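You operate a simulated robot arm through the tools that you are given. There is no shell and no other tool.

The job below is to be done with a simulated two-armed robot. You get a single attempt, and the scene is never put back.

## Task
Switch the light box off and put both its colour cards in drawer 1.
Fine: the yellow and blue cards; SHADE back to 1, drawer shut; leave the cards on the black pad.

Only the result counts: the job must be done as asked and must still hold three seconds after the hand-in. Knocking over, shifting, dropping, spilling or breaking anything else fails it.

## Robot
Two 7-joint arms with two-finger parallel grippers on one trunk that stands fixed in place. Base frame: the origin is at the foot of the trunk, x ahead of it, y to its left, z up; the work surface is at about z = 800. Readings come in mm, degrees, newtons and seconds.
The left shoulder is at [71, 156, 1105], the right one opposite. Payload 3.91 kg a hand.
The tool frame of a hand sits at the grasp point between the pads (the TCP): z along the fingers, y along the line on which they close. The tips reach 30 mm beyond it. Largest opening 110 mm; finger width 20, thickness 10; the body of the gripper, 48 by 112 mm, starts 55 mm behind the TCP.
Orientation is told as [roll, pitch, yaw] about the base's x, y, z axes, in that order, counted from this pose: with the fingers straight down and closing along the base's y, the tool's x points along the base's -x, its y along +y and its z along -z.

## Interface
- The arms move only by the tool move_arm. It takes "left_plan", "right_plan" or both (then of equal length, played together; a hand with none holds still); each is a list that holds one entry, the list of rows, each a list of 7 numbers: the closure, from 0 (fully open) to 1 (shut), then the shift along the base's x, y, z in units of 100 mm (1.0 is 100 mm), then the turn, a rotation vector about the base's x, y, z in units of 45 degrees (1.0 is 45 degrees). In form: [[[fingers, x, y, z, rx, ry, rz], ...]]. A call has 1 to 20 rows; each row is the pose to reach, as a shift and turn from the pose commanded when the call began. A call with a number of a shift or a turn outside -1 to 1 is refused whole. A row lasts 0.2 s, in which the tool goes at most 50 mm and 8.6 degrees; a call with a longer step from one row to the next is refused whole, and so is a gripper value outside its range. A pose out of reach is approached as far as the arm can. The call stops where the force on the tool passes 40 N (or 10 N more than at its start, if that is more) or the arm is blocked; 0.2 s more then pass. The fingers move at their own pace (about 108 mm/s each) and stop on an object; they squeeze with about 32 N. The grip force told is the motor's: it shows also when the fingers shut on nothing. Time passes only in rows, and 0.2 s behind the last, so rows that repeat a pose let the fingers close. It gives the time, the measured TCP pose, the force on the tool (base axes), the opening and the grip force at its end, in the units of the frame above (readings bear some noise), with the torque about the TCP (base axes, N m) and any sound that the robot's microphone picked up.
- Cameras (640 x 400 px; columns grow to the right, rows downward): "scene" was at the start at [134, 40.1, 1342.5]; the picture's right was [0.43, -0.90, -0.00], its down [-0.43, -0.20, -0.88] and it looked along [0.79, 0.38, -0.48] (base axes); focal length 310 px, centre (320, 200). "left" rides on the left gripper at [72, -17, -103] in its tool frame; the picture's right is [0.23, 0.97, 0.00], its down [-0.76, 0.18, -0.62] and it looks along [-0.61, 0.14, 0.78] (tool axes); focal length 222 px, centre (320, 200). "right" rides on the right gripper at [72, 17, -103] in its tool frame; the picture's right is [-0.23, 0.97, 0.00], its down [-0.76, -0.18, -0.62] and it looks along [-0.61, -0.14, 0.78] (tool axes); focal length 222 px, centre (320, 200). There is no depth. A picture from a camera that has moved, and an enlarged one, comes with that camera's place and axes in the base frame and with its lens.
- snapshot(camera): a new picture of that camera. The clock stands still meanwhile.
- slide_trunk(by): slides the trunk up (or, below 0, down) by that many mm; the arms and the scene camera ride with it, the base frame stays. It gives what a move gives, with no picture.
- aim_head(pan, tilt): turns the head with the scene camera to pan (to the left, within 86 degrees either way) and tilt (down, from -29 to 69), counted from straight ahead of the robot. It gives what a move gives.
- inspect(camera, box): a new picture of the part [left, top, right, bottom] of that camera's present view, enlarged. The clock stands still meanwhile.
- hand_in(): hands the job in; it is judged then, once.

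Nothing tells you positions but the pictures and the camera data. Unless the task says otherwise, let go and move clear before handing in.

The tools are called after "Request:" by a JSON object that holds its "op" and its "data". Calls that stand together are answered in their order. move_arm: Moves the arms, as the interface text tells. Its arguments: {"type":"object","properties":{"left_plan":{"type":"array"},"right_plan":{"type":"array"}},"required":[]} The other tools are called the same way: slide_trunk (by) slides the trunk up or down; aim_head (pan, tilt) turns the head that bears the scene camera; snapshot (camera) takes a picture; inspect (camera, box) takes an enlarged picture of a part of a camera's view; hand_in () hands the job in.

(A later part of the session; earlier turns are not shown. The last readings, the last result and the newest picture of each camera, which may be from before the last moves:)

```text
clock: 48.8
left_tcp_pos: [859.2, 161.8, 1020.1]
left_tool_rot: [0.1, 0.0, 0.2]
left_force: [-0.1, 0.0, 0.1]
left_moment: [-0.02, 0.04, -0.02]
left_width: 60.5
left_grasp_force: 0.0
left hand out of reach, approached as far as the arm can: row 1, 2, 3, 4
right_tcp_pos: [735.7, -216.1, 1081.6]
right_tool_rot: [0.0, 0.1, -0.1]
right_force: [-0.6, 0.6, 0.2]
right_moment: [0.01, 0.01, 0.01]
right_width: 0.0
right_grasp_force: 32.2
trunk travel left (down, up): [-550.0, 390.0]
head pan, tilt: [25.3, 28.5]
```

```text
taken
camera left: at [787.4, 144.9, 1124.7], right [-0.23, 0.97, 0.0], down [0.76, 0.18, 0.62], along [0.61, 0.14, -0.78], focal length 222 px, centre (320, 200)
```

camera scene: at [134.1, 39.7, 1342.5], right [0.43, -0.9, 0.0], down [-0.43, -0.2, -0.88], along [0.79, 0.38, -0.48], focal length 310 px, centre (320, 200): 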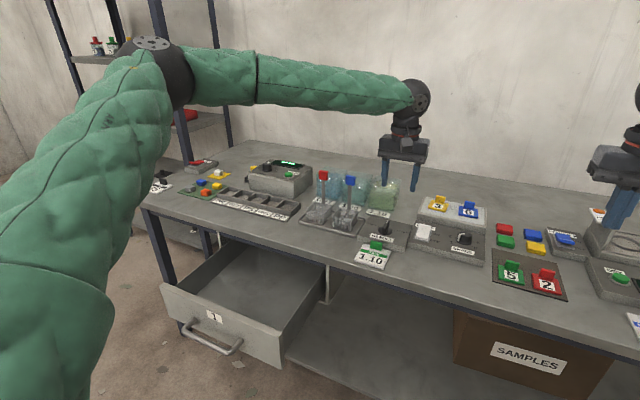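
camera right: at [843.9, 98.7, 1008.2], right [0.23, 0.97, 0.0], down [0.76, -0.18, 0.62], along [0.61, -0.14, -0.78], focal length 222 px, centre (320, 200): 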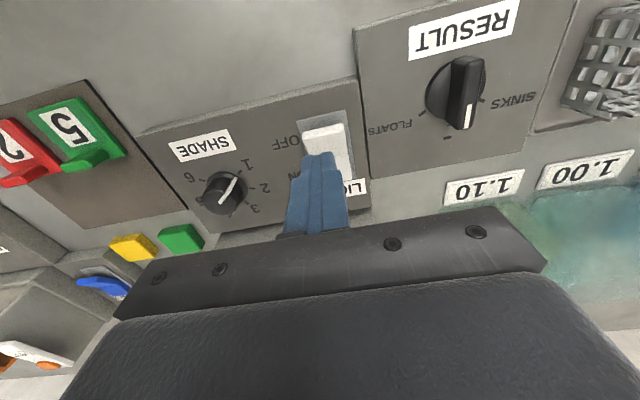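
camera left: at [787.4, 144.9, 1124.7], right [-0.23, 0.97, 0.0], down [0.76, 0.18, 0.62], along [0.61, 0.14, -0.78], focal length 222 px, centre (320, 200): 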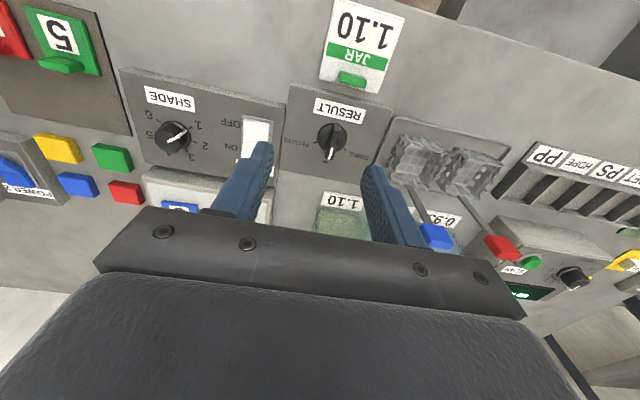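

The left arm's elbow has flipped up, which limits it here. I'll take it back towards its starting area and use the right arm (which reached x=952 easily) for the cards.

Request:
{"op": "move_arm", "data": {"left_plan": [[[0.45, -0.2, 0.25, 0.2, 0, 0, 0], [0.45, -0.4, 0.5, 0.4, 0, 0, 0], [0.45, -0.6, 0.75, 0.5, 0, 0, 0], [0.45, -0.8, 1.0, 0.5, 0, 0, 0]]]}}

Request:
{"op": "move_arm", "data": {"left_plan": [[[0.45, -0.2, 0.3, 0, 0, 0, 0], [0.45, -0.4, 0.6, 0, 0, 0, 0], [0.45, -0.6, 0.9, 0, 0, 0, 0], [0.45, -0.6, 1.0, 0, 0, 0, 0]]]}}

Request:
{"op": "move_arm", "data": {"left_plan": [[[0.45, -0.1, 0.3, 0, 0, 0, 0], [0.45, -0.2, 0.6, 0, 0, 0, 0], [0.45, -0.3, 0.9, 0, 0, 0, 0], [0.45, -0.3, 1.0, 0, 0, 0, 0]]]}}

Request:
{"op": "move_arm", "data": {"left_plan": [[[0.45, -0.1, 0.3, 0, 0, 0, 0], [0.45, -0.1, 0.6, 0, 0, 0, 0], [0.45, -0.1, 0.9, 0, 0, 0, 0], [0.45, -0.1, 1.0, 0, 0, 0, 0]]]}}

Request:
{"op": "snapshot", "data": {"camera": "scene"}}

```text
clock: 49.8
left_tcp_pos: [778.3, 257.9, 1071.7]
left_tool_rot: [0.0, 0.0, 0.1]
left_force: [-0.4, 0.2, -1.0]
left_moment: [-0.02, -0.02, -0.02]
left_width: 60.6
left_grasp_force: 0.1
right_tcp_pos: [735.4, -214.5, 1084.2]
right_tool_rot: [-0.1, -0.1, -0.1]
right_force: [1.0, 0.9, 0.4]
right_moment: [0.03, 0.01, -0.03]
right_width: 0.0
right_grasp_force: 31.8
trunk travel left (down, up): [-550.0, 390.0]
head pan, tilt: [25.3, 28.5]
```

```text
clock: 50.8
left_tcp_pos: [722.2, 357.6, 1070.2]
left_tool_rot: [0.0, 0.1, 0.0]
left_force: [0.4, -0.6, -0.6]
left_moment: [0.0, 0.02, 0.02]
left_width: 60.5
left_grasp_force: 0.1
right_tcp_pos: [736.5, -214.2, 1082.3]
right_tool_rot: [-0.1, 0.1, -0.1]
right_force: [0.0, 0.1, -0.2]
right_moment: [0.0, 0.04, 0.01]
right_width: 0.0
right_grasp_force: 32.5
trunk travel left (down, up): [-550.0, 390.0]
head pan, tilt: [25.3, 28.5]
```

```text
clock: 51.8
left_tcp_pos: [689.5, 457.3, 1071.1]
left_tool_rot: [0.0, 0.0, 0.1]
left_force: [0.0, -0.2, 0.2]
left_moment: [0.0, 0.03, -0.02]
left_width: 60.6
left_grasp_force: 0.1
right_tcp_pos: [735.7, -215.6, 1082.0]
right_tool_rot: [-0.1, 0.0, -0.1]
right_force: [0.1, -0.4, -0.4]
right_moment: [0.02, 0.03, 0.0]
right_width: 0.1
right_grasp_force: 32.3
trunk travel left (down, up): [-550.0, 390.0]
head pan, tilt: [25.3, 28.5]
```

```text
clock: 52.8
left_tcp_pos: [679.8, 558.7, 1072.1]
left_tool_rot: [0.0, 0.0, 0.1]
left_force: [0.2, -0.1, 0.3]
left_moment: [0.03, 0.01, -0.01]
left_width: 60.7
left_grasp_force: 0.1
right_tcp_pos: [737.4, -214.3, 1082.5]
right_tool_rot: [-0.1, 0.0, -0.2]
right_force: [-0.4, 0.6, 0.1]
right_moment: [-0.01, 0.0, -0.01]
right_width: 0.1
right_grasp_force: 31.5
trunk travel left (down, up): [-550.0, 390.0]
head pan, tilt: [25.3, 28.5]
```

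```text
taken
camera scene: at [134.1, 39.6, 1342.5], right [0.43, -0.9, 0.0], down [-0.43, -0.2, -0.88], along [0.79, 0.38, -0.48], focal length 310 px, centre (320, 200)
```

scene: 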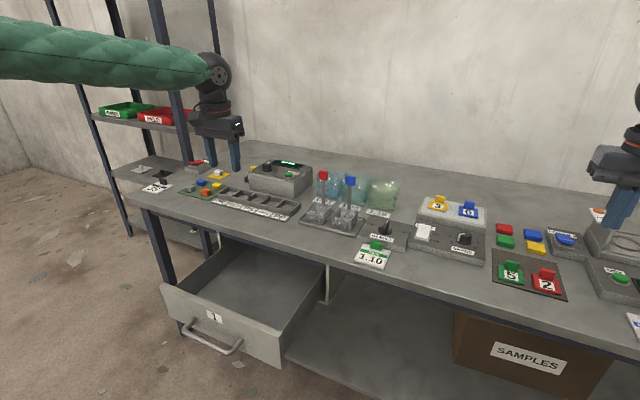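

The posture changed but that's fine for closing the drawer later. Now the right arm: move to above the panel in front of the blue card, tool down, fingers half open.

Request:
{"op": "move_arm", "data": {"right_plan": [[[0.8, 0.25, 0.25, -0.05, 0, 0, 0], [0.6, 0.5, 0.5, -0.1, 0, 0, 0], [0.45, 0.75, 0.75, -0.2, 0, 0, 0], [0.45, 1.0, 1.0, -0.3, 0, 0, 0]]]}}

Request:
{"op": "move_arm", "data": {"right_plan": [[[0.45, 0.25, 0.25, 0, 0, 0, 0], [0.45, 0.5, 0.5, -0.1, 0, 0, 0], [0.45, 0.75, 0.75, -0.2, 0, 0, 0], [0.45, 0.95, 0.89, -0.3, 0, 0, 0]]]}}

Request:
{"op": "move_arm", "data": {"right_plan": [[[0.45, 0.15, 0, 0.02, 0, -0.16, 0], [0.45, 0.3, 0, 0.04, 0, -0.33, 0], [0.45, 0.45, 0, 0.06, 0, -0.5, 0], [0.45, 0.6, 0, 0.08, 0, -0.67, 0], [0.45, 0.75, 0, 0.1, 0, -0.84, 0], [0.45, 0.9, 0, 0.1, 0, -1.0, 0]]]}}

Request:
{"op": "snapshot", "data": {"camera": "scene"}}

Request:
{"op": "snapshot", "data": {"camera": "right"}}

```text
clock: 53.8
left_tcp_pos: [681.3, 559.8, 1070.0]
left_tool_rot: [-0.2, 0.0, 0.0]
left_force: [0.5, 1.3, 0.4]
left_moment: [0.01, -0.03, 0.04]
left_width: 60.1
left_grasp_force: 0.1
right_tcp_pos: [837.1, -114.3, 1051.0]
right_tool_rot: [0.0, -0.1, -0.2]
right_force: [0.5, -1.2, -0.6]
right_moment: [-0.03, 0.01, 0.0]
right_width: 60.7
right_grasp_force: 0.1
trunk travel left (down, up): [-550.0, 390.0]
head pan, tilt: [25.3, 28.5]
```

```text
clock: 54.8
left_tcp_pos: [681.0, 558.6, 1070.6]
left_tool_rot: [-0.1, 0.1, 0.0]
left_force: [0.2, 0.2, -0.3]
left_moment: [-0.02, 0.0, 0.01]
left_width: 60.6
left_grasp_force: 0.0
right_tcp_pos: [932.5, -25.7, 1020.1]
right_tool_rot: [-0.1, 0.0, -0.1]
right_force: [-1.3, -0.8, 0.3]
right_moment: [-0.01, 0.02, -0.03]
right_width: 60.7
right_grasp_force: 0.1
trunk travel left (down, up): [-550.0, 390.0]
head pan, tilt: [25.3, 28.5]
```

```text
clock: 56.2
left_tcp_pos: [680.7, 558.4, 1072.0]
left_tool_rot: [0.0, 0.0, -0.1]
left_force: [0.0, 0.1, 0.2]
left_moment: [-0.03, 0.03, -0.01]
left_width: 60.6
left_grasp_force: 0.1
right_tcp_pos: [1021.6, -26.5, 1031.3]
right_tool_rot: [0.0, -45.0, -0.1]
right_force: [-0.3, -0.5, -0.1]
right_moment: [-0.03, 0.03, -0.01]
right_width: 60.5
right_grasp_force: 0.0
trunk travel left (down, up): [-550.0, 390.0]
head pan, tilt: [25.3, 28.5]
```

```text
taken
camera scene: at [134.5, 40.0, 1342.5], right [0.43, -0.9, 0.0], down [-0.43, -0.2, -0.88], along [0.79, 0.38, -0.48], focal length 310 px, centre (320, 200)
```

scene: 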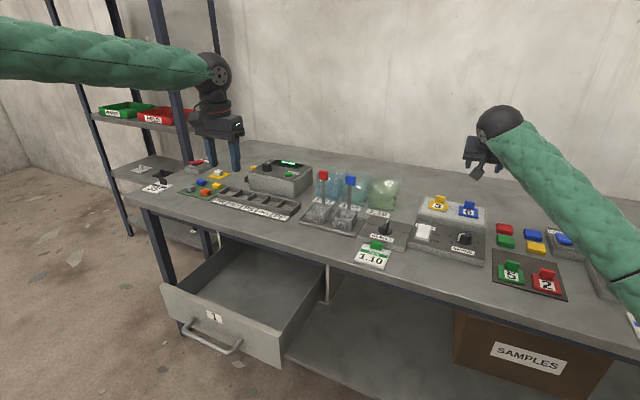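

```text
taken
camera right: at [897.5, -10.7, 1051.8], right [0.16, 0.97, 0.16], down [0.1, -0.18, 0.98], along [0.98, -0.14, -0.12], focal length 222 px, centre (320, 200)
```

right: 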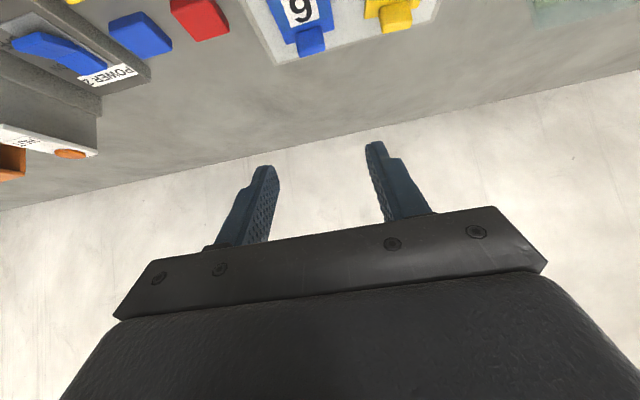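

The right arm reaches (1022, -26) at 45° tilt. I'll zoom in on the cards from here to locate the tabs.

Request:
{"op": "inspect", "data": {"camera": "right", "box": [256, 0, 448, 80]}}

Request:
{"op": "inspect", "data": {"camera": "scene", "box": [420, 190, 484, 230]}}

```text
3.33 times, centred on (352, 40) of right
camera zoom: at [897.5, -10.7, 1051.8], right [0.16, 0.97, 0.16], down [0.1, -0.18, 0.98], along [0.98, -0.14, -0.12], focal length 740 px, centre (213, 733)
```

zoom: 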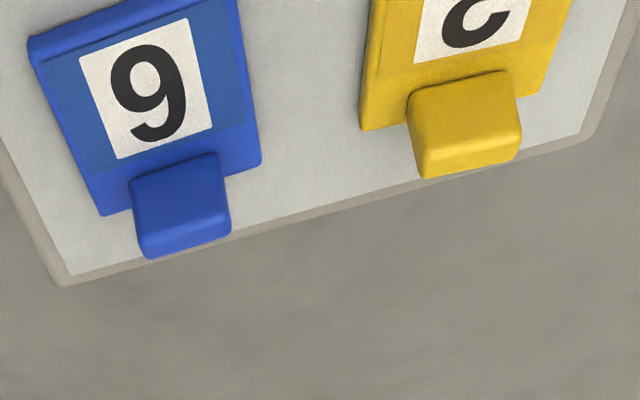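

```text
10.00 times, centred on (452, 210) of scene
camera zoom: at [134.5, 40.0, 1342.5], right [0.43, -0.9, 0.0], down [-0.43, -0.2, -0.88], along [0.79, 0.38, -0.48], focal length 3099 px, centre (-1000, 100)
```

zoom: 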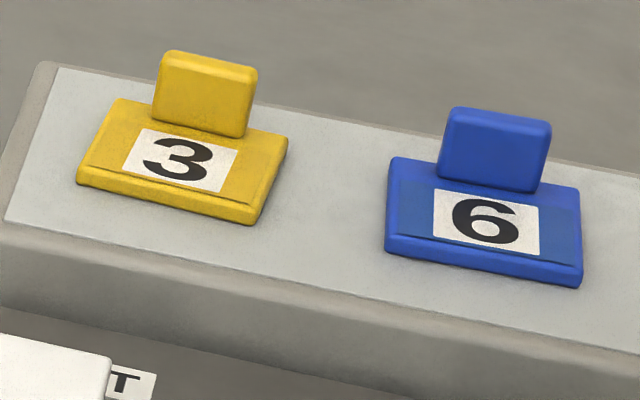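

The blue tab is at about (1110, -23), z 849–872, 28 mm wide and 9 mm thick. I'll go to a pre-grasp point 80 mm back along the 45° finger direction.

Request:
{"op": "move_arm", "data": {"right_plan": [[[0.45, 0.05, 0.03, -0.3, 0, 0, 0], [0.45, 0.1, 0.03, -0.6, 0, 0, 0], [0.45, 0.154, 0.03, -0.923, 0, 0, 0], [0.45, 0.154, 0.03, -0.923, 0, 0, 0]]]}}

Request:
{"op": "snapshot", "data": {"camera": "right"}}

Request:
{"op": "inspect", "data": {"camera": "scene", "box": [400, 160, 528, 240]}}

```text
clock: 57.2
left_tcp_pos: [680.2, 558.1, 1071.5]
left_tool_rot: [0.0, 0.0, 0.1]
left_force: [0.0, -0.2, -0.6]
left_moment: [-0.03, -0.03, 0.0]
left_width: 60.1
left_grasp_force: 0.1
right_tcp_pos: [1035.5, -23.1, 940.2]
right_tool_rot: [0.0, -45.0, -0.2]
right_force: [1.0, -0.1, 0.1]
right_moment: [0.0, -0.01, 0.02]
right_width: 60.5
right_grasp_force: 0.1
trunk travel left (down, up): [-550.0, 390.0]
head pan, tilt: [25.3, 28.5]
```

```text
taken
camera right: at [911.1, -7.2, 960.6], right [0.16, 0.97, 0.16], down [0.1, -0.18, 0.98], along [0.98, -0.14, -0.12], focal length 222 px, centre (320, 200)
```

right: 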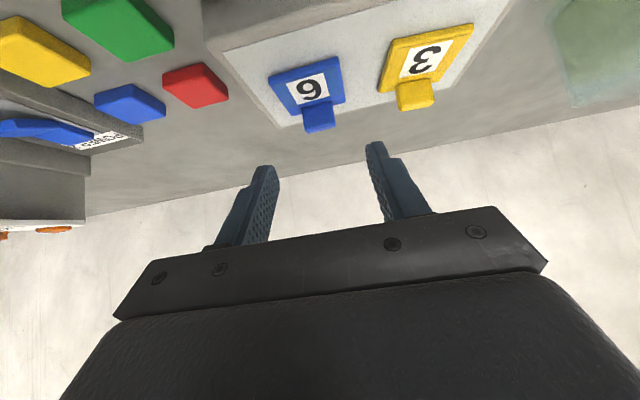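

```text
5.00 times, centred on (464, 200) of scene
camera zoom: at [133.4, 40.0, 1342.6], right [0.43, -0.9, 0.0], down [-0.43, -0.2, -0.88], along [0.8, 0.38, -0.48], focal length 1549 px, centre (-400, 200)
```

zoom: 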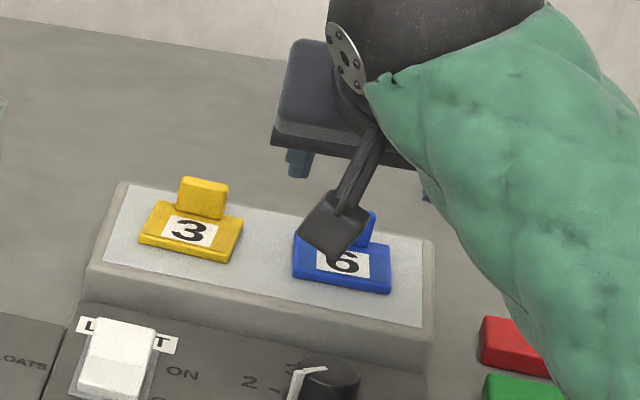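

Request:
{"op": "inspect", "data": {"camera": "right", "box": [256, 50, 448, 170]}}

```text
3.33 times, centred on (352, 110) of right
camera zoom: at [911.1, -7.2, 960.6], right [0.16, 0.97, 0.16], down [0.1, -0.18, 0.98], along [0.98, -0.14, -0.12], focal length 740 px, centre (213, 500)
```

zoom: 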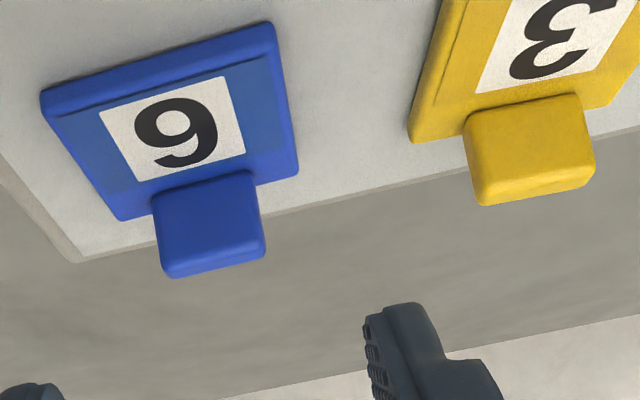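

Alignment is within ~1 mm. Advancing along the finger direction to straddle the blue tab.

Request:
{"op": "move_arm", "data": {"right_plan": [[[0.45, 0.15, -0.01, -0.15, 0, 0, 0], [0.45, 0.3, -0.01, -0.3, 0, 0, 0], [0.45, 0.42, -0.01, -0.42, 0, 0, 0], [0.45, 0.5, -0.01, -0.5, 0, 0, 0], [0.45, 0.566, -0.01, -0.566, 0, 0, 0], [0.45, 0.566, -0.01, -0.566, 0, 0, 0]]]}}

Request:
{"op": "snapshot", "data": {"camera": "right"}}

Request:
{"op": "inspect", "data": {"camera": "scene", "box": [400, 160, 528, 240]}}

```text
clock: 58.6
left_tcp_pos: [680.0, 558.4, 1072.3]
left_tool_rot: [0.0, 0.0, 0.1]
left_force: [-0.7, 0.1, -0.1]
left_moment: [0.0, 0.0, 0.01]
left_width: 60.4
left_grasp_force: 0.0
right_tcp_pos: [1093.0, -23.9, 882.4]
right_tool_rot: [0.0, -45.0, -0.2]
right_force: [1.0, -1.4, -0.7]
right_moment: [0.0, 0.0, 0.0]
right_width: 60.4
right_grasp_force: 0.1
trunk travel left (down, up): [-550.0, 390.0]
head pan, tilt: [25.3, 28.5]
```

```text
taken
camera right: at [968.2, -8.6, 903.9], right [0.16, 0.97, 0.16], down [0.1, -0.18, 0.98], along [0.98, -0.14, -0.12], focal length 222 px, centre (320, 200)
```

right: 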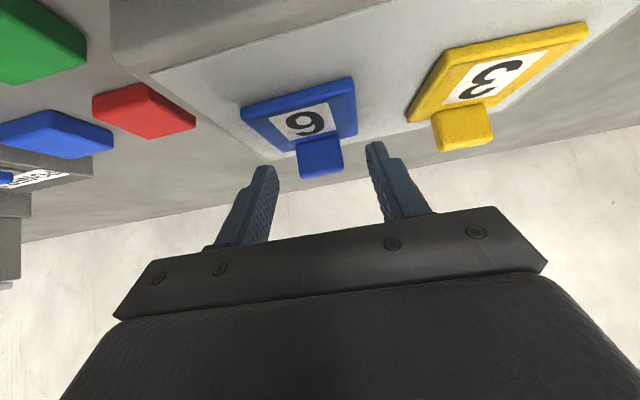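

```text
5.00 times, centred on (464, 200) of scene
camera zoom: at [133.9, 40.0, 1342.5], right [0.43, -0.9, 0.0], down [-0.43, -0.2, -0.88], along [0.79, 0.38, -0.48], focal length 1549 px, centre (-400, 200)
```

zoom: 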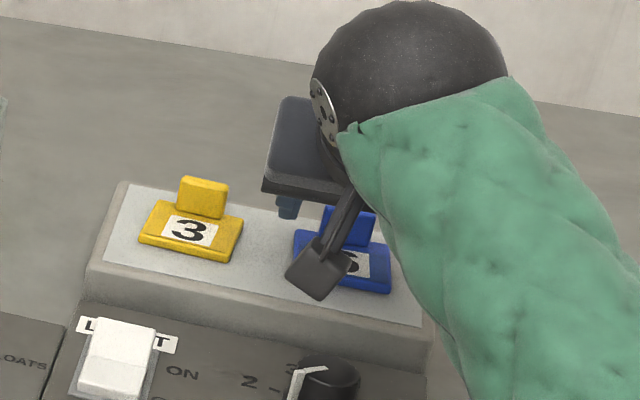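

The tab sits between the fingertips. Closing.

Request:
{"op": "move_arm", "data": {"right_plan": [[[1, 0, 0, 0, 0, 0, 0], [1, 0, 0, 0, 0, 0, 0], [1, 0, 0, 0, 0, 0, 0]]]}}

Request:
{"op": "snapshot", "data": {"camera": "right"}}

```text
clock: 59.4
left_tcp_pos: [681.0, 558.8, 1071.9]
left_tool_rot: [0.0, 0.0, 0.0]
left_force: [0.2, 0.1, -0.6]
left_moment: [-0.02, -0.03, -0.02]
left_width: 60.5
left_grasp_force: 0.0
right_tcp_pos: [1093.3, -23.9, 883.7]
right_tool_rot: [-0.1, -44.9, -0.1]
right_force: [-0.6, -0.7, 0.0]
right_moment: [0.06, 0.02, 0.01]
right_width: 28.6
right_grasp_force: 31.9
trunk travel left (down, up): [-550.0, 390.0]
head pan, tilt: [25.3, 28.5]
```

```text
taken
camera right: at [968.3, -8.6, 903.9], right [0.16, 0.97, 0.16], down [0.1, -0.18, 0.98], along [0.98, -0.14, -0.12], focal length 222 px, centre (320, 200)
```

right: 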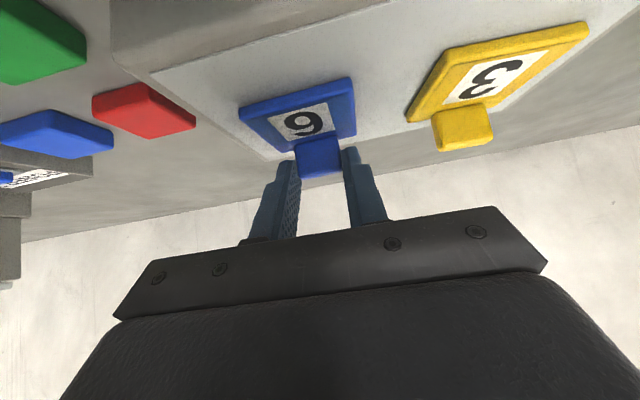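

The blue card is gripped (28.6 mm). Lifting up.

Request:
{"op": "move_arm", "data": {"right_plan": [[[1, 0, 0, 0.1, 0, 0, 0], [1, -0.05, 0, 0.3, 0, 0, 0], [1, -0.15, 0, 0.6, 0, 0, 0], [1, -0.4, 0, 0.9, 0, 0, 0], [1, -0.7, 0, 1.0, 0, 0, 0]]]}}

Request:
{"op": "snapshot", "data": {"camera": "right"}}

Request:
{"op": "snapshot", "data": {"camera": "scene"}}

```text
clock: 60.6
left_tcp_pos: [680.7, 558.6, 1072.2]
left_tool_rot: [-0.1, 0.1, 0.1]
left_force: [0.2, -0.8, -0.7]
left_moment: [0.0, 0.02, 0.0]
left_width: 60.4
left_grasp_force: 0.0
right_tcp_pos: [1023.5, -24.0, 980.9]
right_tool_rot: [0.0, -45.0, 0.0]
right_force: [-0.5, -0.1, -0.2]
right_moment: [0.02, 0.02, -0.01]
right_width: 0.0
right_grasp_force: 32.3
trunk travel left (down, up): [-550.0, 390.0]
head pan, tilt: [25.3, 28.5]
```

```text
taken
camera right: at [898.4, -7.9, 1002.9], right [0.16, 0.97, 0.16], down [0.1, -0.18, 0.98], along [0.98, -0.14, -0.12], focal length 222 px, centre (320, 200)
```

right: 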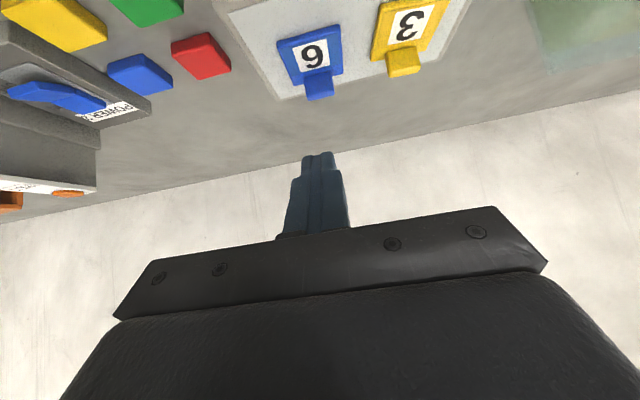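

```text
taken
camera scene: at [133.7, 40.1, 1342.6], right [0.43, -0.9, 0.0], down [-0.43, -0.2, -0.88], along [0.79, 0.38, -0.48], focal length 310 px, centre (320, 200)
```

scene: 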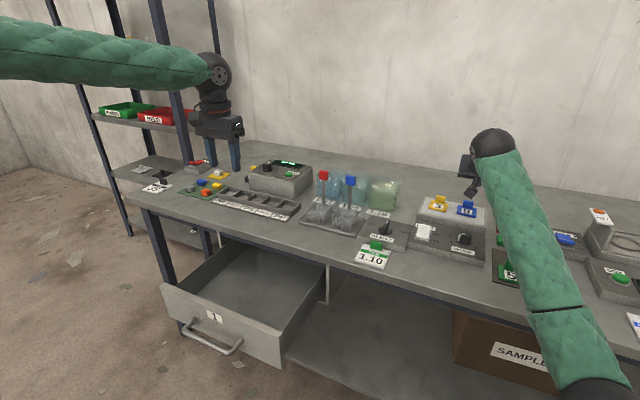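

The blue card slipped out of the fingers and stayed on the light box. I'll check where it sits now and where it slipped.

Request:
{"op": "inspect", "data": {"camera": "right", "box": [256, 0, 448, 120]}}

Request:
{"op": "inspect", "data": {"camera": "scene", "box": [420, 190, 500, 240]}}

Request:
{"op": "inspect", "data": {"camera": "right", "box": [256, 130, 384, 250]}}

```text
3.33 times, centred on (352, 60) of right
camera zoom: at [898.4, -7.9, 1002.9], right [0.16, 0.97, 0.16], down [0.1, -0.18, 0.98], along [0.98, -0.14, -0.12], focal length 740 px, centre (213, 667)
```

zoom: 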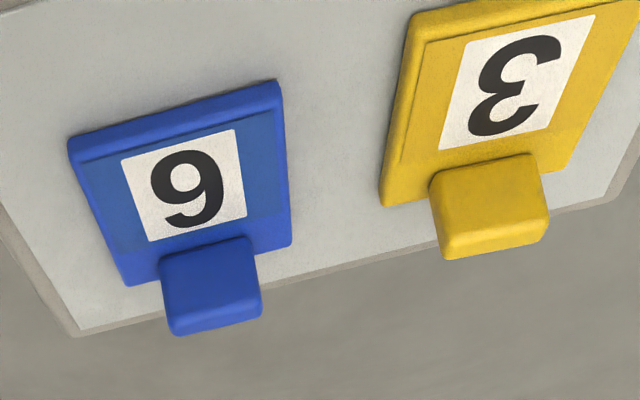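

```text
8.00 times, centred on (460, 215) of scene
camera zoom: at [133.7, 40.1, 1342.6], right [0.43, -0.9, 0.0], down [-0.43, -0.2, -0.88], along [0.79, 0.38, -0.48], focal length 2479 px, centre (-800, 80)
```

zoom: 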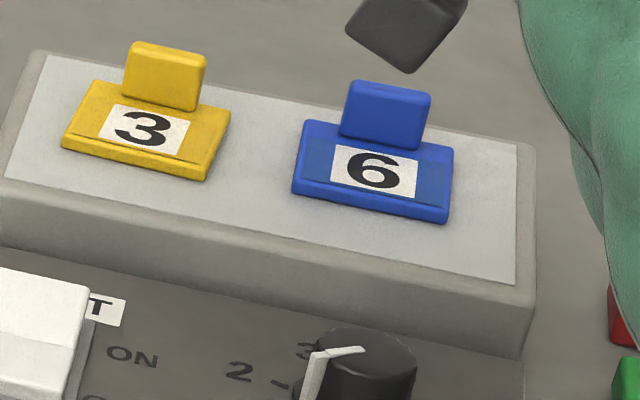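

```text
3.33 times, centred on (320, 190) of right
camera zoom: at [898.4, -7.9, 1002.9], right [0.16, 0.97, 0.16], down [0.1, -0.18, 0.98], along [0.98, -0.14, -0.12], focal length 740 px, centre (320, 233)
```

zoom: 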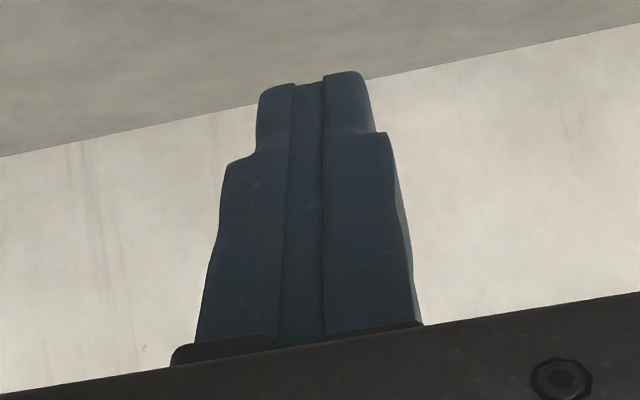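

The card was only nudged about (+3, +5) mm, so the pinch was too shallow. I'll reopen, go back to a pre-grasp point and re-measure for a deeper grasp.

Request:
{"op": "move_arm", "data": {"right_plan": [[[0.5, 0.06, 0.02, -0.1, 0, 0, 0], [0.5, 0.12, 0.045, -0.25, 0, 0, 0], [0.5, 0.18, 0.045, -0.453, 0, 0, 0], [0.5, 0.18, 0.045, -0.453, 0, 0, 0]]]}}

Request:
{"op": "inspect", "data": {"camera": "right", "box": [256, 50, 448, 170]}}

Request:
{"op": "inspect", "data": {"camera": "scene", "box": [430, 180, 494, 220]}}

```text
clock: 61.6
left_tcp_pos: [681.5, 558.8, 1072.1]
left_tool_rot: [0.0, -0.1, 0.1]
left_force: [-0.6, -0.1, 0.4]
left_moment: [-0.03, 0.01, 0.01]
left_width: 60.8
left_grasp_force: 0.0
right_tcp_pos: [1041.1, -18.7, 936.7]
right_tool_rot: [0.0, -45.0, -0.1]
right_force: [-0.2, 0.1, 0.0]
right_moment: [0.0, -0.02, -0.01]
right_width: 54.9
right_grasp_force: 0.1
trunk travel left (down, up): [-550.0, 390.0]
head pan, tilt: [25.3, 28.5]
```

```text
3.33 times, centred on (352, 110) of right
camera zoom: at [916.8, -3.2, 958.0], right [0.16, 0.97, 0.16], down [0.1, -0.18, 0.98], along [0.98, -0.14, -0.12], focal length 740 px, centre (213, 500)
```

zoom: 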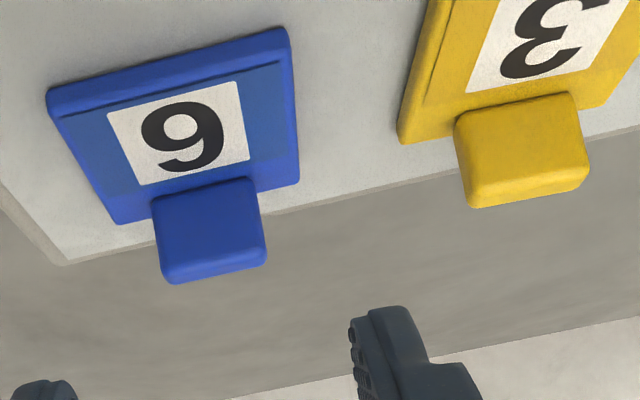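

```text
10.00 times, centred on (462, 200) of scene
camera zoom: at [133.7, 40.2, 1342.6], right [0.43, -0.9, 0.0], down [-0.43, -0.2, -0.88], along [0.79, 0.38, -0.48], focal length 3099 px, centre (-1100, 200)
```

zoom: 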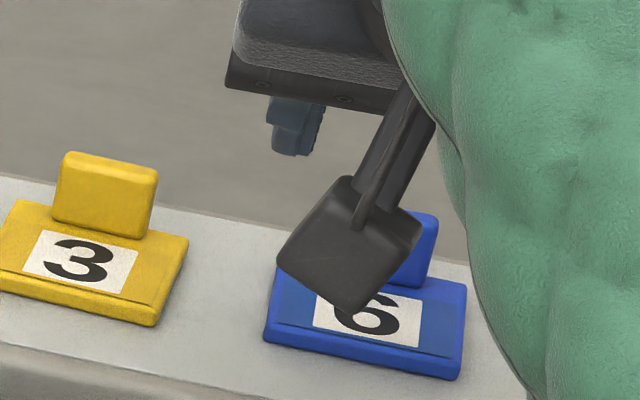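

The tab is aligned within a millimetre. Advancing slightly deeper than before, then closing.

Request:
{"op": "move_arm", "data": {"right_plan": [[[0.5, 0.15, -0.006, -0.15, 0, 0, 0], [0.5, 0.3, -0.006, -0.3, 0, 0, 0], [0.5, 0.42, -0.006, -0.42, 0, 0, 0], [0.5, 0.5, -0.006, -0.5, 0, 0, 0], [0.5, 0.55, -0.006, -0.54, 0, 0, 0], [0.5, 0.576, -0.006, -0.566, 0, 0, 0], [0.5, 0.576, -0.006, -0.566, 0, 0, 0]]]}}

Request:
{"op": "inspect", "data": {"camera": "right", "box": [224, 80, 416, 200]}}

```text
clock: 63.2
left_tcp_pos: [680.2, 559.0, 1071.9]
left_tool_rot: [0.0, 0.0, 0.1]
left_force: [0.4, 1.2, -0.1]
left_moment: [0.0, 0.01, 0.02]
left_width: 60.6
left_grasp_force: 0.2
right_tcp_pos: [1099.4, -20.7, 881.5]
right_tool_rot: [-0.2, -45.0, 0.0]
right_force: [0.3, -0.7, 0.6]
right_moment: [0.03, 0.02, 0.0]
right_width: 54.9
right_grasp_force: 0.1
trunk travel left (down, up): [-550.0, 390.0]
head pan, tilt: [25.3, 28.5]
```

```text
3.33 times, centred on (320, 140) of right
camera zoom: at [974.2, -4.5, 900.5], right [0.16, 0.97, 0.16], down [0.1, -0.18, 0.98], along [0.98, -0.14, -0.12], focal length 740 px, centre (320, 400)
```

zoom: 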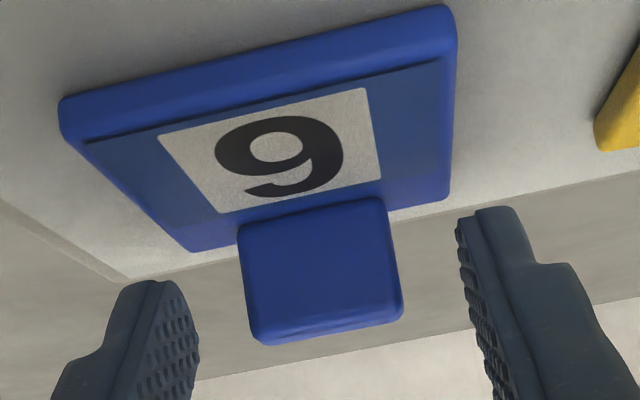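

Request:
{"op": "move_arm", "data": {"right_plan": [[[1, 0, 0, 0, 0, 0, 0], [1, 0, 0, 0, 0, 0, 0], [1, 0, 0, 0, 0, 0, 0], [1, 0, 0, 0, 0, 0, 0]]]}}

Request:
{"op": "inspect", "data": {"camera": "right", "box": [224, 80, 416, 200]}}

```text
clock: 64.2
left_tcp_pos: [679.9, 558.8, 1071.6]
left_tool_rot: [0.1, -0.1, 0.1]
left_force: [0.0, 0.4, -0.4]
left_moment: [-0.01, -0.03, -0.02]
left_width: 60.4
left_grasp_force: 0.0
right_tcp_pos: [1099.1, -20.8, 880.4]
right_tool_rot: [0.1, -45.0, -0.2]
right_force: [0.1, -0.2, -0.7]
right_moment: [-0.02, 0.07, 0.04]
right_width: 28.8
right_grasp_force: 32.0
trunk travel left (down, up): [-550.0, 390.0]
head pan, tilt: [25.3, 28.5]
```

```text
3.33 times, centred on (320, 140) of right
camera zoom: at [974.2, -4.4, 900.5], right [0.16, 0.97, 0.16], down [0.1, -0.18, 0.98], along [0.98, -0.14, -0.12], focal length 740 px, centre (320, 400)
```

zoom: 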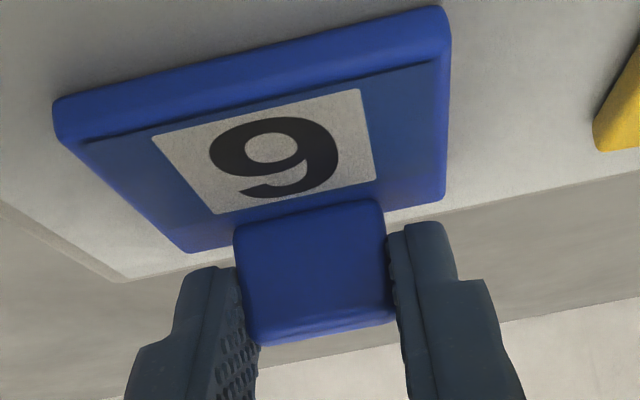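

The pinch now shows good overlap on both sides. I'll lift slowly by a few millimetres and check.

Request:
{"op": "move_arm", "data": {"right_plan": [[[1, 0, 0, 0.02, 0, 0, 0], [1, 0, 0, 0.05, 0, 0, 0], [1, 0, 0, 0.08, 0, 0, 0], [1, 0, 0, 0.12, 0, 0, 0]]]}}

Request:
{"op": "inspect", "data": {"camera": "right", "box": [224, 80, 416, 200]}}

Request:
{"op": "inspect", "data": {"camera": "scene", "box": [430, 180, 494, 220]}}

```text
clock: 65.2
left_tcp_pos: [680.8, 558.7, 1072.0]
left_tool_rot: [0.0, 0.0, 0.2]
left_force: [0.1, 1.1, 0.5]
left_moment: [0.02, -0.01, -0.02]
left_width: 60.8
left_grasp_force: 0.0
right_tcp_pos: [1097.8, -20.6, 891.3]
right_tool_rot: [0.0, -45.0, -0.2]
right_force: [0.2, 0.1, -0.7]
right_moment: [-0.01, 0.02, 0.04]
right_width: 28.8
right_grasp_force: 32.3
trunk travel left (down, up): [-550.0, 390.0]
head pan, tilt: [25.3, 28.5]
```

```text
3.33 times, centred on (320, 140) of right
camera zoom: at [973.9, -4.7, 912.8], right [0.16, 0.97, 0.16], down [0.1, -0.18, 0.98], along [0.98, -0.14, -0.12], focal length 740 px, centre (320, 400)
```

zoom: 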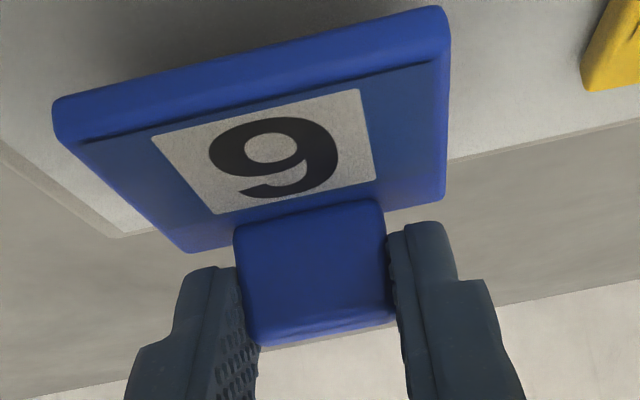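

```text
10.00 times, centred on (462, 200) of scene
camera zoom: at [134.0, 40.2, 1342.5], right [0.43, -0.9, 0.0], down [-0.43, -0.2, -0.88], along [0.79, 0.38, -0.48], focal length 3099 px, centre (-1100, 200)
```

zoom: 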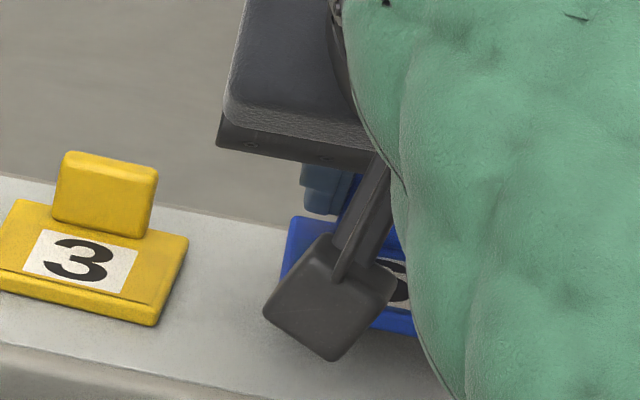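

The card is now held and rose with the hand. I'll carry it slowly: first up and back, while moving the left arm further left out of the way.

Request:
{"op": "move_arm", "data": {"right_plan": [[[1, 0, 0, 0.06, 0, 0, 0], [1, -0.02, 0, 0.14, 0, 0, 0], [1, -0.06, 0, 0.24, 0, 0, 0], [1, -0.12, 0, 0.36, 0, 0, 0], [1, -0.22, 0, 0.48, 0, 0, 0], [1, -0.34, 0.02, 0.6, 0, 0, 0], [1, -0.48, 0.04, 0.72, 0, 0, 0], [1, -0.62, 0.06, 0.8, 0, 0, 0], [1, -0.74, 0.08, 0.86, 0, 0, 0], [1, -0.82, 0.1, 0.9, 0, 0, 0]]], "left_plan": [[[0.5, 0, 0.1, 0, 0, 0, 0], [0.6, 0, 0.2, 0, 0, 0, 0], [0.7, 0, 0.3, 0, 0, 0, 0], [0.8, 0, 0.4, 0, 0, 0, 0], [0.9, 0, 0.5, 0, 0, 0, 0], [1, 0, 0.6, 0, 0, 0, 0], [1, 0, 0.7, 0, 0, 0, 0], [1, 0, 0.8, 0, 0, 0, 0], [1, 0, 0.9, 0, 0, 0, 0], [1, 0, 1.0, 0, 0, 0, 0]]]}}

Request:
{"op": "snapshot", "data": {"camera": "right"}}

Request:
{"op": "snapshot", "data": {"camera": "scene"}}

```text
clock: 67.4
left_tcp_pos: [680.6, 658.9, 1072.1]
left_tool_rot: [0.0, 0.0, 0.0]
left_force: [-0.2, 0.2, -0.7]
left_moment: [-0.02, 0.03, 0.02]
left_width: 0.0
left_grasp_force: 32.2
right_tcp_pos: [1016.4, -10.8, 982.0]
right_tool_rot: [0.0, -45.0, -0.1]
right_force: [0.0, 0.1, -0.4]
right_moment: [0.0, 0.0, 0.01]
right_width: 28.9
right_grasp_force: 32.1
trunk travel left (down, up): [-550.0, 390.0]
head pan, tilt: [25.3, 28.5]
```

```text
taken
camera right: at [891.4, 5.9, 1003.4], right [0.16, 0.97, 0.16], down [0.1, -0.18, 0.98], along [0.98, -0.14, -0.12], focal length 222 px, centre (320, 200)
```

right: 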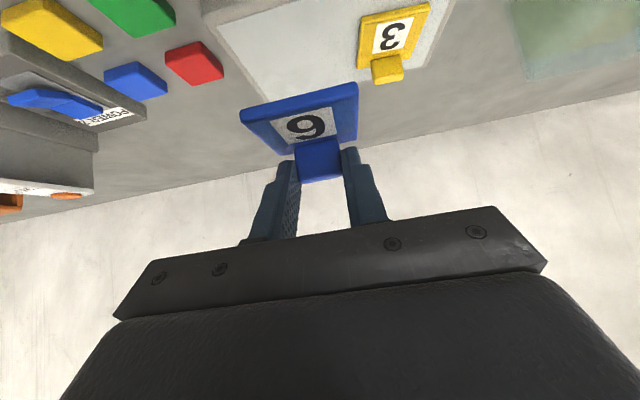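

```text
taken
camera scene: at [133.9, 40.5, 1342.5], right [0.43, -0.9, 0.0], down [-0.43, -0.2, -0.88], along [0.79, 0.38, -0.48], focal length 310 px, centre (320, 200)
```

scene: 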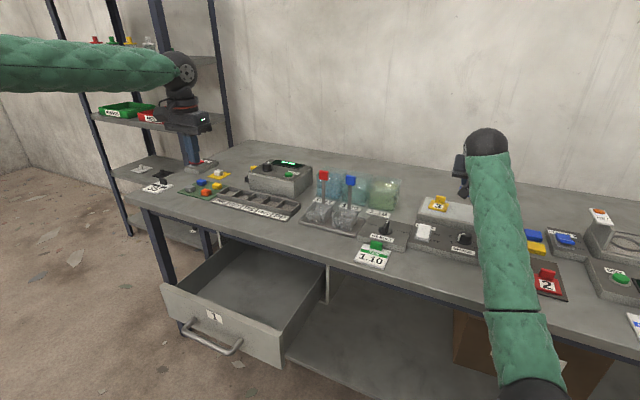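

The card is firmly held. Continuing to carry it back and to the left.

Request:
{"op": "move_arm", "data": {"right_plan": [[[1, -0.1, 0.03, 0.05, 0, 0, 0], [1, -0.25, 0.08, 0.1, 0, 0, 0], [1, -0.45, 0.15, 0.15, 0, 0, 0], [1, -0.65, 0.23, 0.2, 0, 0, 0], [1, -0.83, 0.32, 0.2, 0, 0, 0], [1, -1.0, 0.42, 0.2, 0, 0, 0]]]}}

Request:
{"op": "move_arm", "data": {"right_plan": [[[1, -0.17, 0.12, 0, 0, 0, 0], [1, -0.34, 0.25, 0, 0, 0, 0], [1, -0.51, 0.4, 0, 0, 0, 0], [1, -0.68, 0.55, 0, 0, 0, 0], [1, -0.84, 0.7, 0, 0, 0, 0], [1, -1.0, 0.85, 0, 0, 0, 0]]]}}

Request:
{"op": "snapshot", "data": {"camera": "right"}}

Request:
{"op": "snapshot", "data": {"camera": "scene"}}

```text
clock: 68.8
left_tcp_pos: [680.0, 659.1, 1072.1]
left_tool_rot: [0.0, 0.1, -0.1]
left_force: [-0.2, -0.8, 0.1]
left_moment: [-0.04, 0.03, -0.02]
left_width: 0.1
left_grasp_force: 31.5
right_tcp_pos: [914.6, 30.8, 1004.1]
right_tool_rot: [0.2, -45.0, -0.1]
right_force: [1.0, 0.5, 0.5]
right_moment: [0.0, -0.02, 0.05]
right_width: 28.6
right_grasp_force: 32.3
trunk travel left (down, up): [-550.0, 390.0]
head pan, tilt: [25.3, 28.5]
```

```text
clock: 70.4
left_tcp_pos: [679.8, 658.5, 1071.5]
left_tool_rot: [0.0, 0.0, 0.0]
left_force: [-0.8, 0.1, 0.0]
left_moment: [-0.01, -0.01, -0.01]
left_width: 0.0
left_grasp_force: 32.3
right_tcp_pos: [828.3, 92.0, 1018.2]
right_tool_rot: [-2.0, -46.8, -0.4]
right_force: [0.4, -1.3, -0.7]
right_moment: [0.0, 0.01, 0.0]
right_width: 28.6
right_grasp_force: 32.0
trunk travel left (down, up): [-550.0, 390.0]
head pan, tilt: [25.3, 28.5]
stopped in row 6 (right hand): the arm was blocked; the commanded pose is now the measured one
```

```text
taken
camera right: at [704.8, 111.7, 1034.7], right [0.19, 0.97, 0.14], down [0.06, -0.16, 0.99], along [0.98, -0.18, -0.09], focal length 222 px, centre (320, 200)
```

right: 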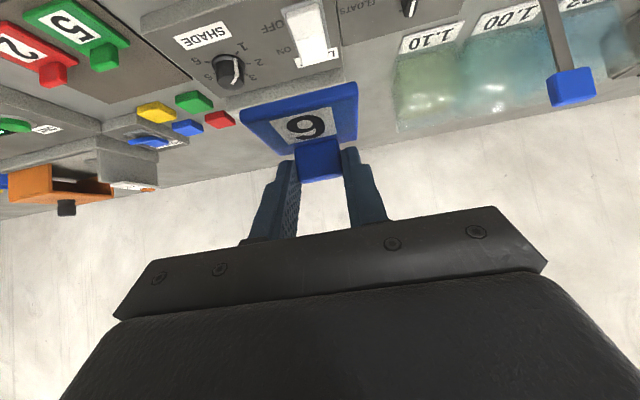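

```text
taken
camera scene: at [134.1, 40.2, 1342.5], right [0.43, -0.9, 0.0], down [-0.43, -0.2, -0.88], along [0.79, 0.38, -0.48], focal length 310 px, centre (320, 200)
```

scene: 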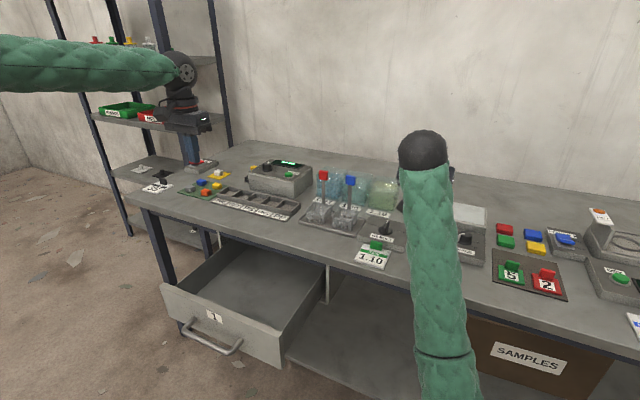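

The right forearm got blocked against the body at this folded pose; the card is still held. I'll back out to where it was free, then bring the tool nearer to vertical so the arm can swing left in a wide arc.

Request:
{"op": "move_arm", "data": {"right_plan": [[[1, 0.15, -0.12, 0, 0, 0, 0], [1, 0.3, -0.24, 0, 0, 0, 0], [1, 0.45, -0.36, -0.03, 0, 0, 0], [1, 0.6, -0.45, -0.06, 0, 0, 0], [1, 0.75, -0.55, -0.1, 0, 0, 0], [1, 0.86, -0.6, -0.1, 0, 0, 0]]]}}

Request:
{"op": "move_arm", "data": {"right_plan": [[[1, 0, 0.02, 0, 0.005, 0.1, 0.005], [1, 0, 0.05, 0, 0.01, 0.2, 0.01], [1, 0, 0.1, 0.0, 0.015, 0.3, 0.015], [1, 0, 0.15, 0.0, 0.02, 0.4, 0.02], [1, 0, 0.2, 0.0, 0.025, 0.5, 0.025], [1, 0, 0.25, 0.0, 0.03, 0.596, 0.03]]]}}

Request:
{"op": "snapshot", "data": {"camera": "right"}}

Request:
{"op": "snapshot", "data": {"camera": "scene"}}

```text
clock: 71.8
left_tcp_pos: [680.9, 659.3, 1072.7]
left_tool_rot: [0.0, 0.0, -0.1]
left_force: [-0.5, -0.1, 0.5]
left_moment: [0.0, 0.01, -0.01]
left_width: 0.3
left_grasp_force: 31.9
right_tcp_pos: [913.7, 34.0, 1008.8]
right_tool_rot: [-1.6, -46.6, -0.5]
right_force: [0.3, -0.4, -0.8]
right_moment: [0.01, -0.02, 0.02]
right_width: 28.7
right_grasp_force: 31.2
trunk travel left (down, up): [-550.0, 390.0]
head pan, tilt: [25.3, 28.5]
```

```text
clock: 73.2
left_tcp_pos: [681.4, 659.7, 1071.4]
left_tool_rot: [0.0, 0.1, 0.1]
left_force: [-0.3, -0.8, 0.6]
left_moment: [-0.01, 0.03, -0.01]
left_width: 0.0
left_grasp_force: 32.7
right_tcp_pos: [934.1, 52.4, 995.2]
right_tool_rot: [-0.5, -20.0, -0.4]
right_force: [0.7, -0.3, -1.1]
right_moment: [0.02, -0.01, -0.03]
right_width: 28.6
right_grasp_force: 31.8
right hand out of reach, approached as far as the arm can: row 6
trunk travel left (down, up): [-550.0, 390.0]
head pan, tilt: [25.3, 28.5]
```

```text
taken
camera right: at [830.6, 70.5, 1066.5], right [0.22, 0.97, 0.07], down [0.5, -0.17, 0.85], along [0.84, -0.15, -0.53], focal length 222 px, centre (320, 200)
```

right: 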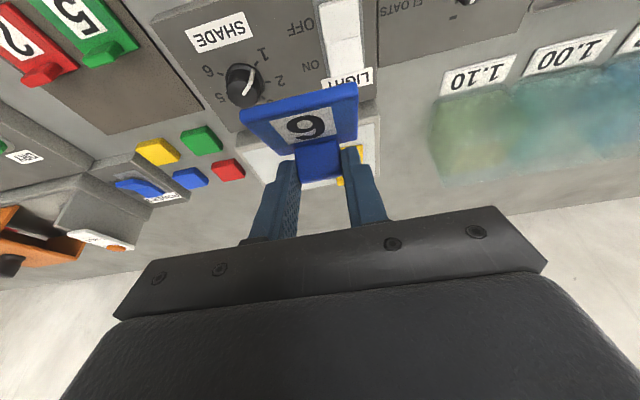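

```text
taken
camera scene: at [134.9, 40.2, 1342.4], right [0.43, -0.9, 0.0], down [-0.43, -0.2, -0.88], along [0.79, 0.37, -0.48], focal length 310 px, centre (320, 200)
```

scene: 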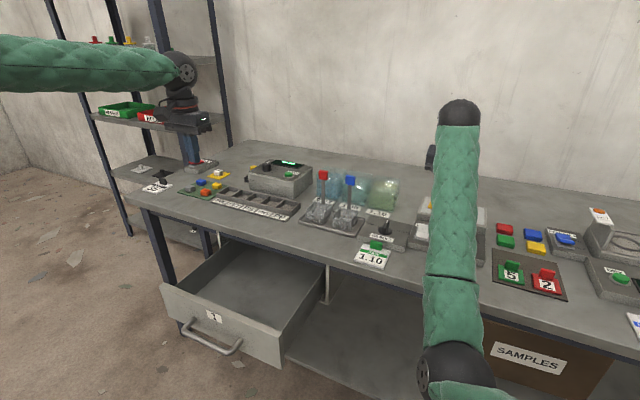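

The right arm cannot swing across to the drawer. New plan: put the blue card back on the light box nearer the front edge (easy to reach), and let the left arm, brought around in a wide stretched arc, do both cards.

Request:
{"op": "move_arm", "data": {"right_plan": [[[1, 0.1, -0.06, 0, 0.002, -0.09, 0.002], [1, 0.25, -0.15, 0, 0.004, -0.18, 0.004], [1, 0.4, -0.25, 0, 0.006, -0.28, 0.006], [1, 0.55, -0.35, 0, 0.008, -0.37, 0.006], [1, 0.7, -0.45, 0, 0.01, -0.46, 0.006], [1, 0.85, -0.52, 0, 0.01, -0.555, 0.006], [1, 0.96, -0.58, -0.05, 0.01, -0.555, 0.006]]]}}

Request:
{"op": "snapshot", "data": {"camera": "right"}}

Request:
{"op": "snapshot", "data": {"camera": "scene"}}

```text
clock: 74.8
left_tcp_pos: [680.5, 657.8, 1071.5]
left_tool_rot: [0.0, 0.1, 0.0]
left_force: [1.1, -0.3, -0.4]
left_moment: [0.0, 0.02, -0.01]
left_width: 0.0
left_grasp_force: 31.7
right_tcp_pos: [1026.3, 2.9, 991.7]
right_tool_rot: [0.3, -44.9, 0.0]
right_force: [-0.5, -0.1, -0.2]
right_moment: [0.0, -0.02, -0.02]
right_width: 28.7
right_grasp_force: 32.1
trunk travel left (down, up): [-550.0, 390.0]
head pan, tilt: [25.3, 28.5]
```

```text
taken
camera right: at [902.4, 18.1, 1012.9], right [0.16, 0.97, 0.16], down [0.1, -0.18, 0.98], along [0.98, -0.14, -0.13], focal length 222 px, centre (320, 200)
```

right: 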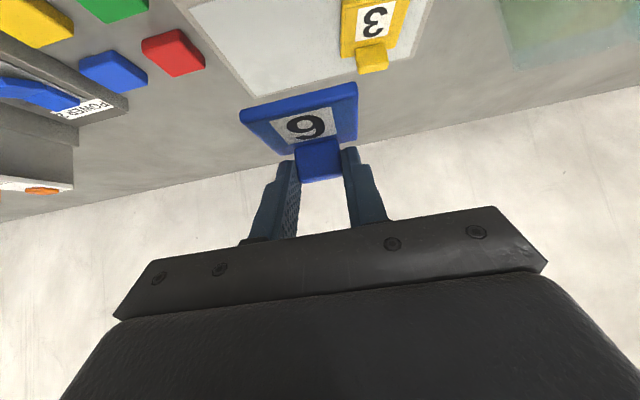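

```text
taken
camera scene: at [134.2, 40.0, 1342.5], right [0.43, -0.9, 0.0], down [-0.43, -0.2, -0.88], along [0.79, 0.38, -0.48], focal length 310 px, centre (320, 200)
```

scene: 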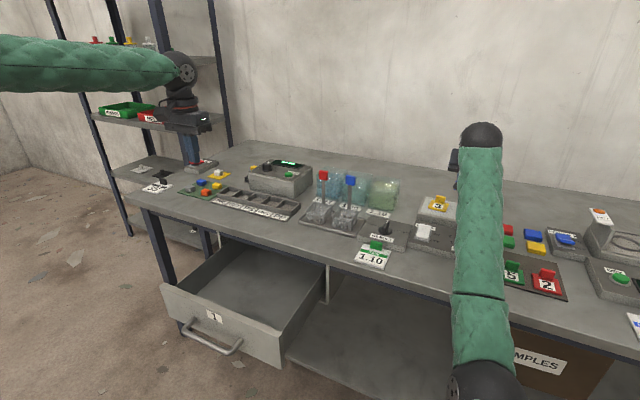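

Lowering the blue card towards the front part of the light box.

Request:
{"op": "move_arm", "data": {"right_plan": [[[1, 0.05, -0.02, -0.1, 0, 0, 0], [1, 0.1, -0.04, -0.25, 0, 0, 0], [1, 0.17, -0.06, -0.42, 0, 0, 0], [1, 0.25, -0.08, -0.58, 0, 0, 0], [1, 0.32, -0.1, -0.74, 0, 0, 0], [1, 0.368, -0.1, -0.85, 0, 0, 0], [1, 0.368, -0.1, -0.92, 0, 0, 0], [1, 0.368, -0.1, -0.92, 0, 0, 0]]]}}

Request:
{"op": "snapshot", "data": {"camera": "right"}}

Request:
{"op": "inspect", "data": {"camera": "scene", "box": [400, 180, 528, 260]}}

```text
clock: 76.6
left_tcp_pos: [680.2, 658.1, 1071.1]
left_tool_rot: [0.0, 0.0, -0.1]
left_force: [-0.4, -0.9, -0.1]
left_moment: [0.01, -0.01, -0.01]
left_width: 0.0
left_grasp_force: 32.5
right_tcp_pos: [1061.5, -7.1, 901.0]
right_tool_rot: [0.2, -44.8, 0.0]
right_force: [-0.3, -0.6, -0.6]
right_moment: [0.01, 0.03, -0.02]
right_width: 28.7
right_grasp_force: 31.6
trunk travel left (down, up): [-550.0, 390.0]
head pan, tilt: [25.3, 28.5]
```

```text
taken
camera right: at [937.6, 8.0, 922.1], right [0.16, 0.97, 0.16], down [0.1, -0.18, 0.98], along [0.98, -0.14, -0.13], focal length 222 px, centre (320, 200)
```

right: 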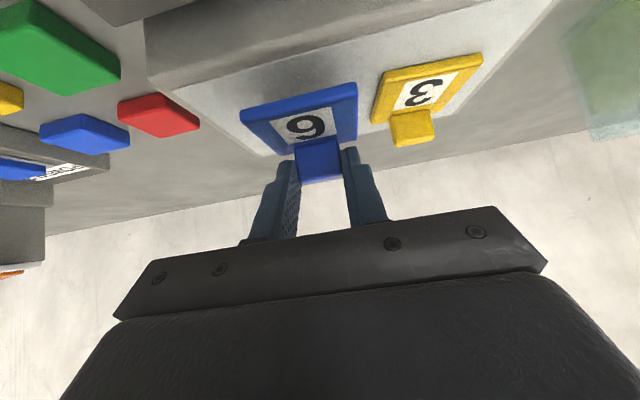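

```text
5.00 times, centred on (464, 220) of scene
camera zoom: at [134.0, 40.3, 1342.5], right [0.43, -0.9, 0.0], down [-0.43, -0.2, -0.88], along [0.79, 0.38, -0.48], focal length 1549 px, centre (-400, 100)
```

zoom: 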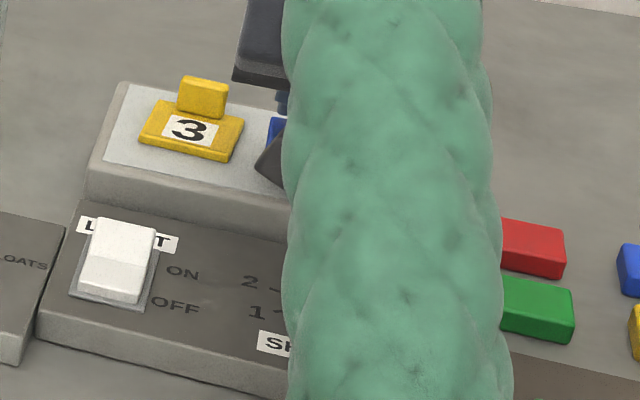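

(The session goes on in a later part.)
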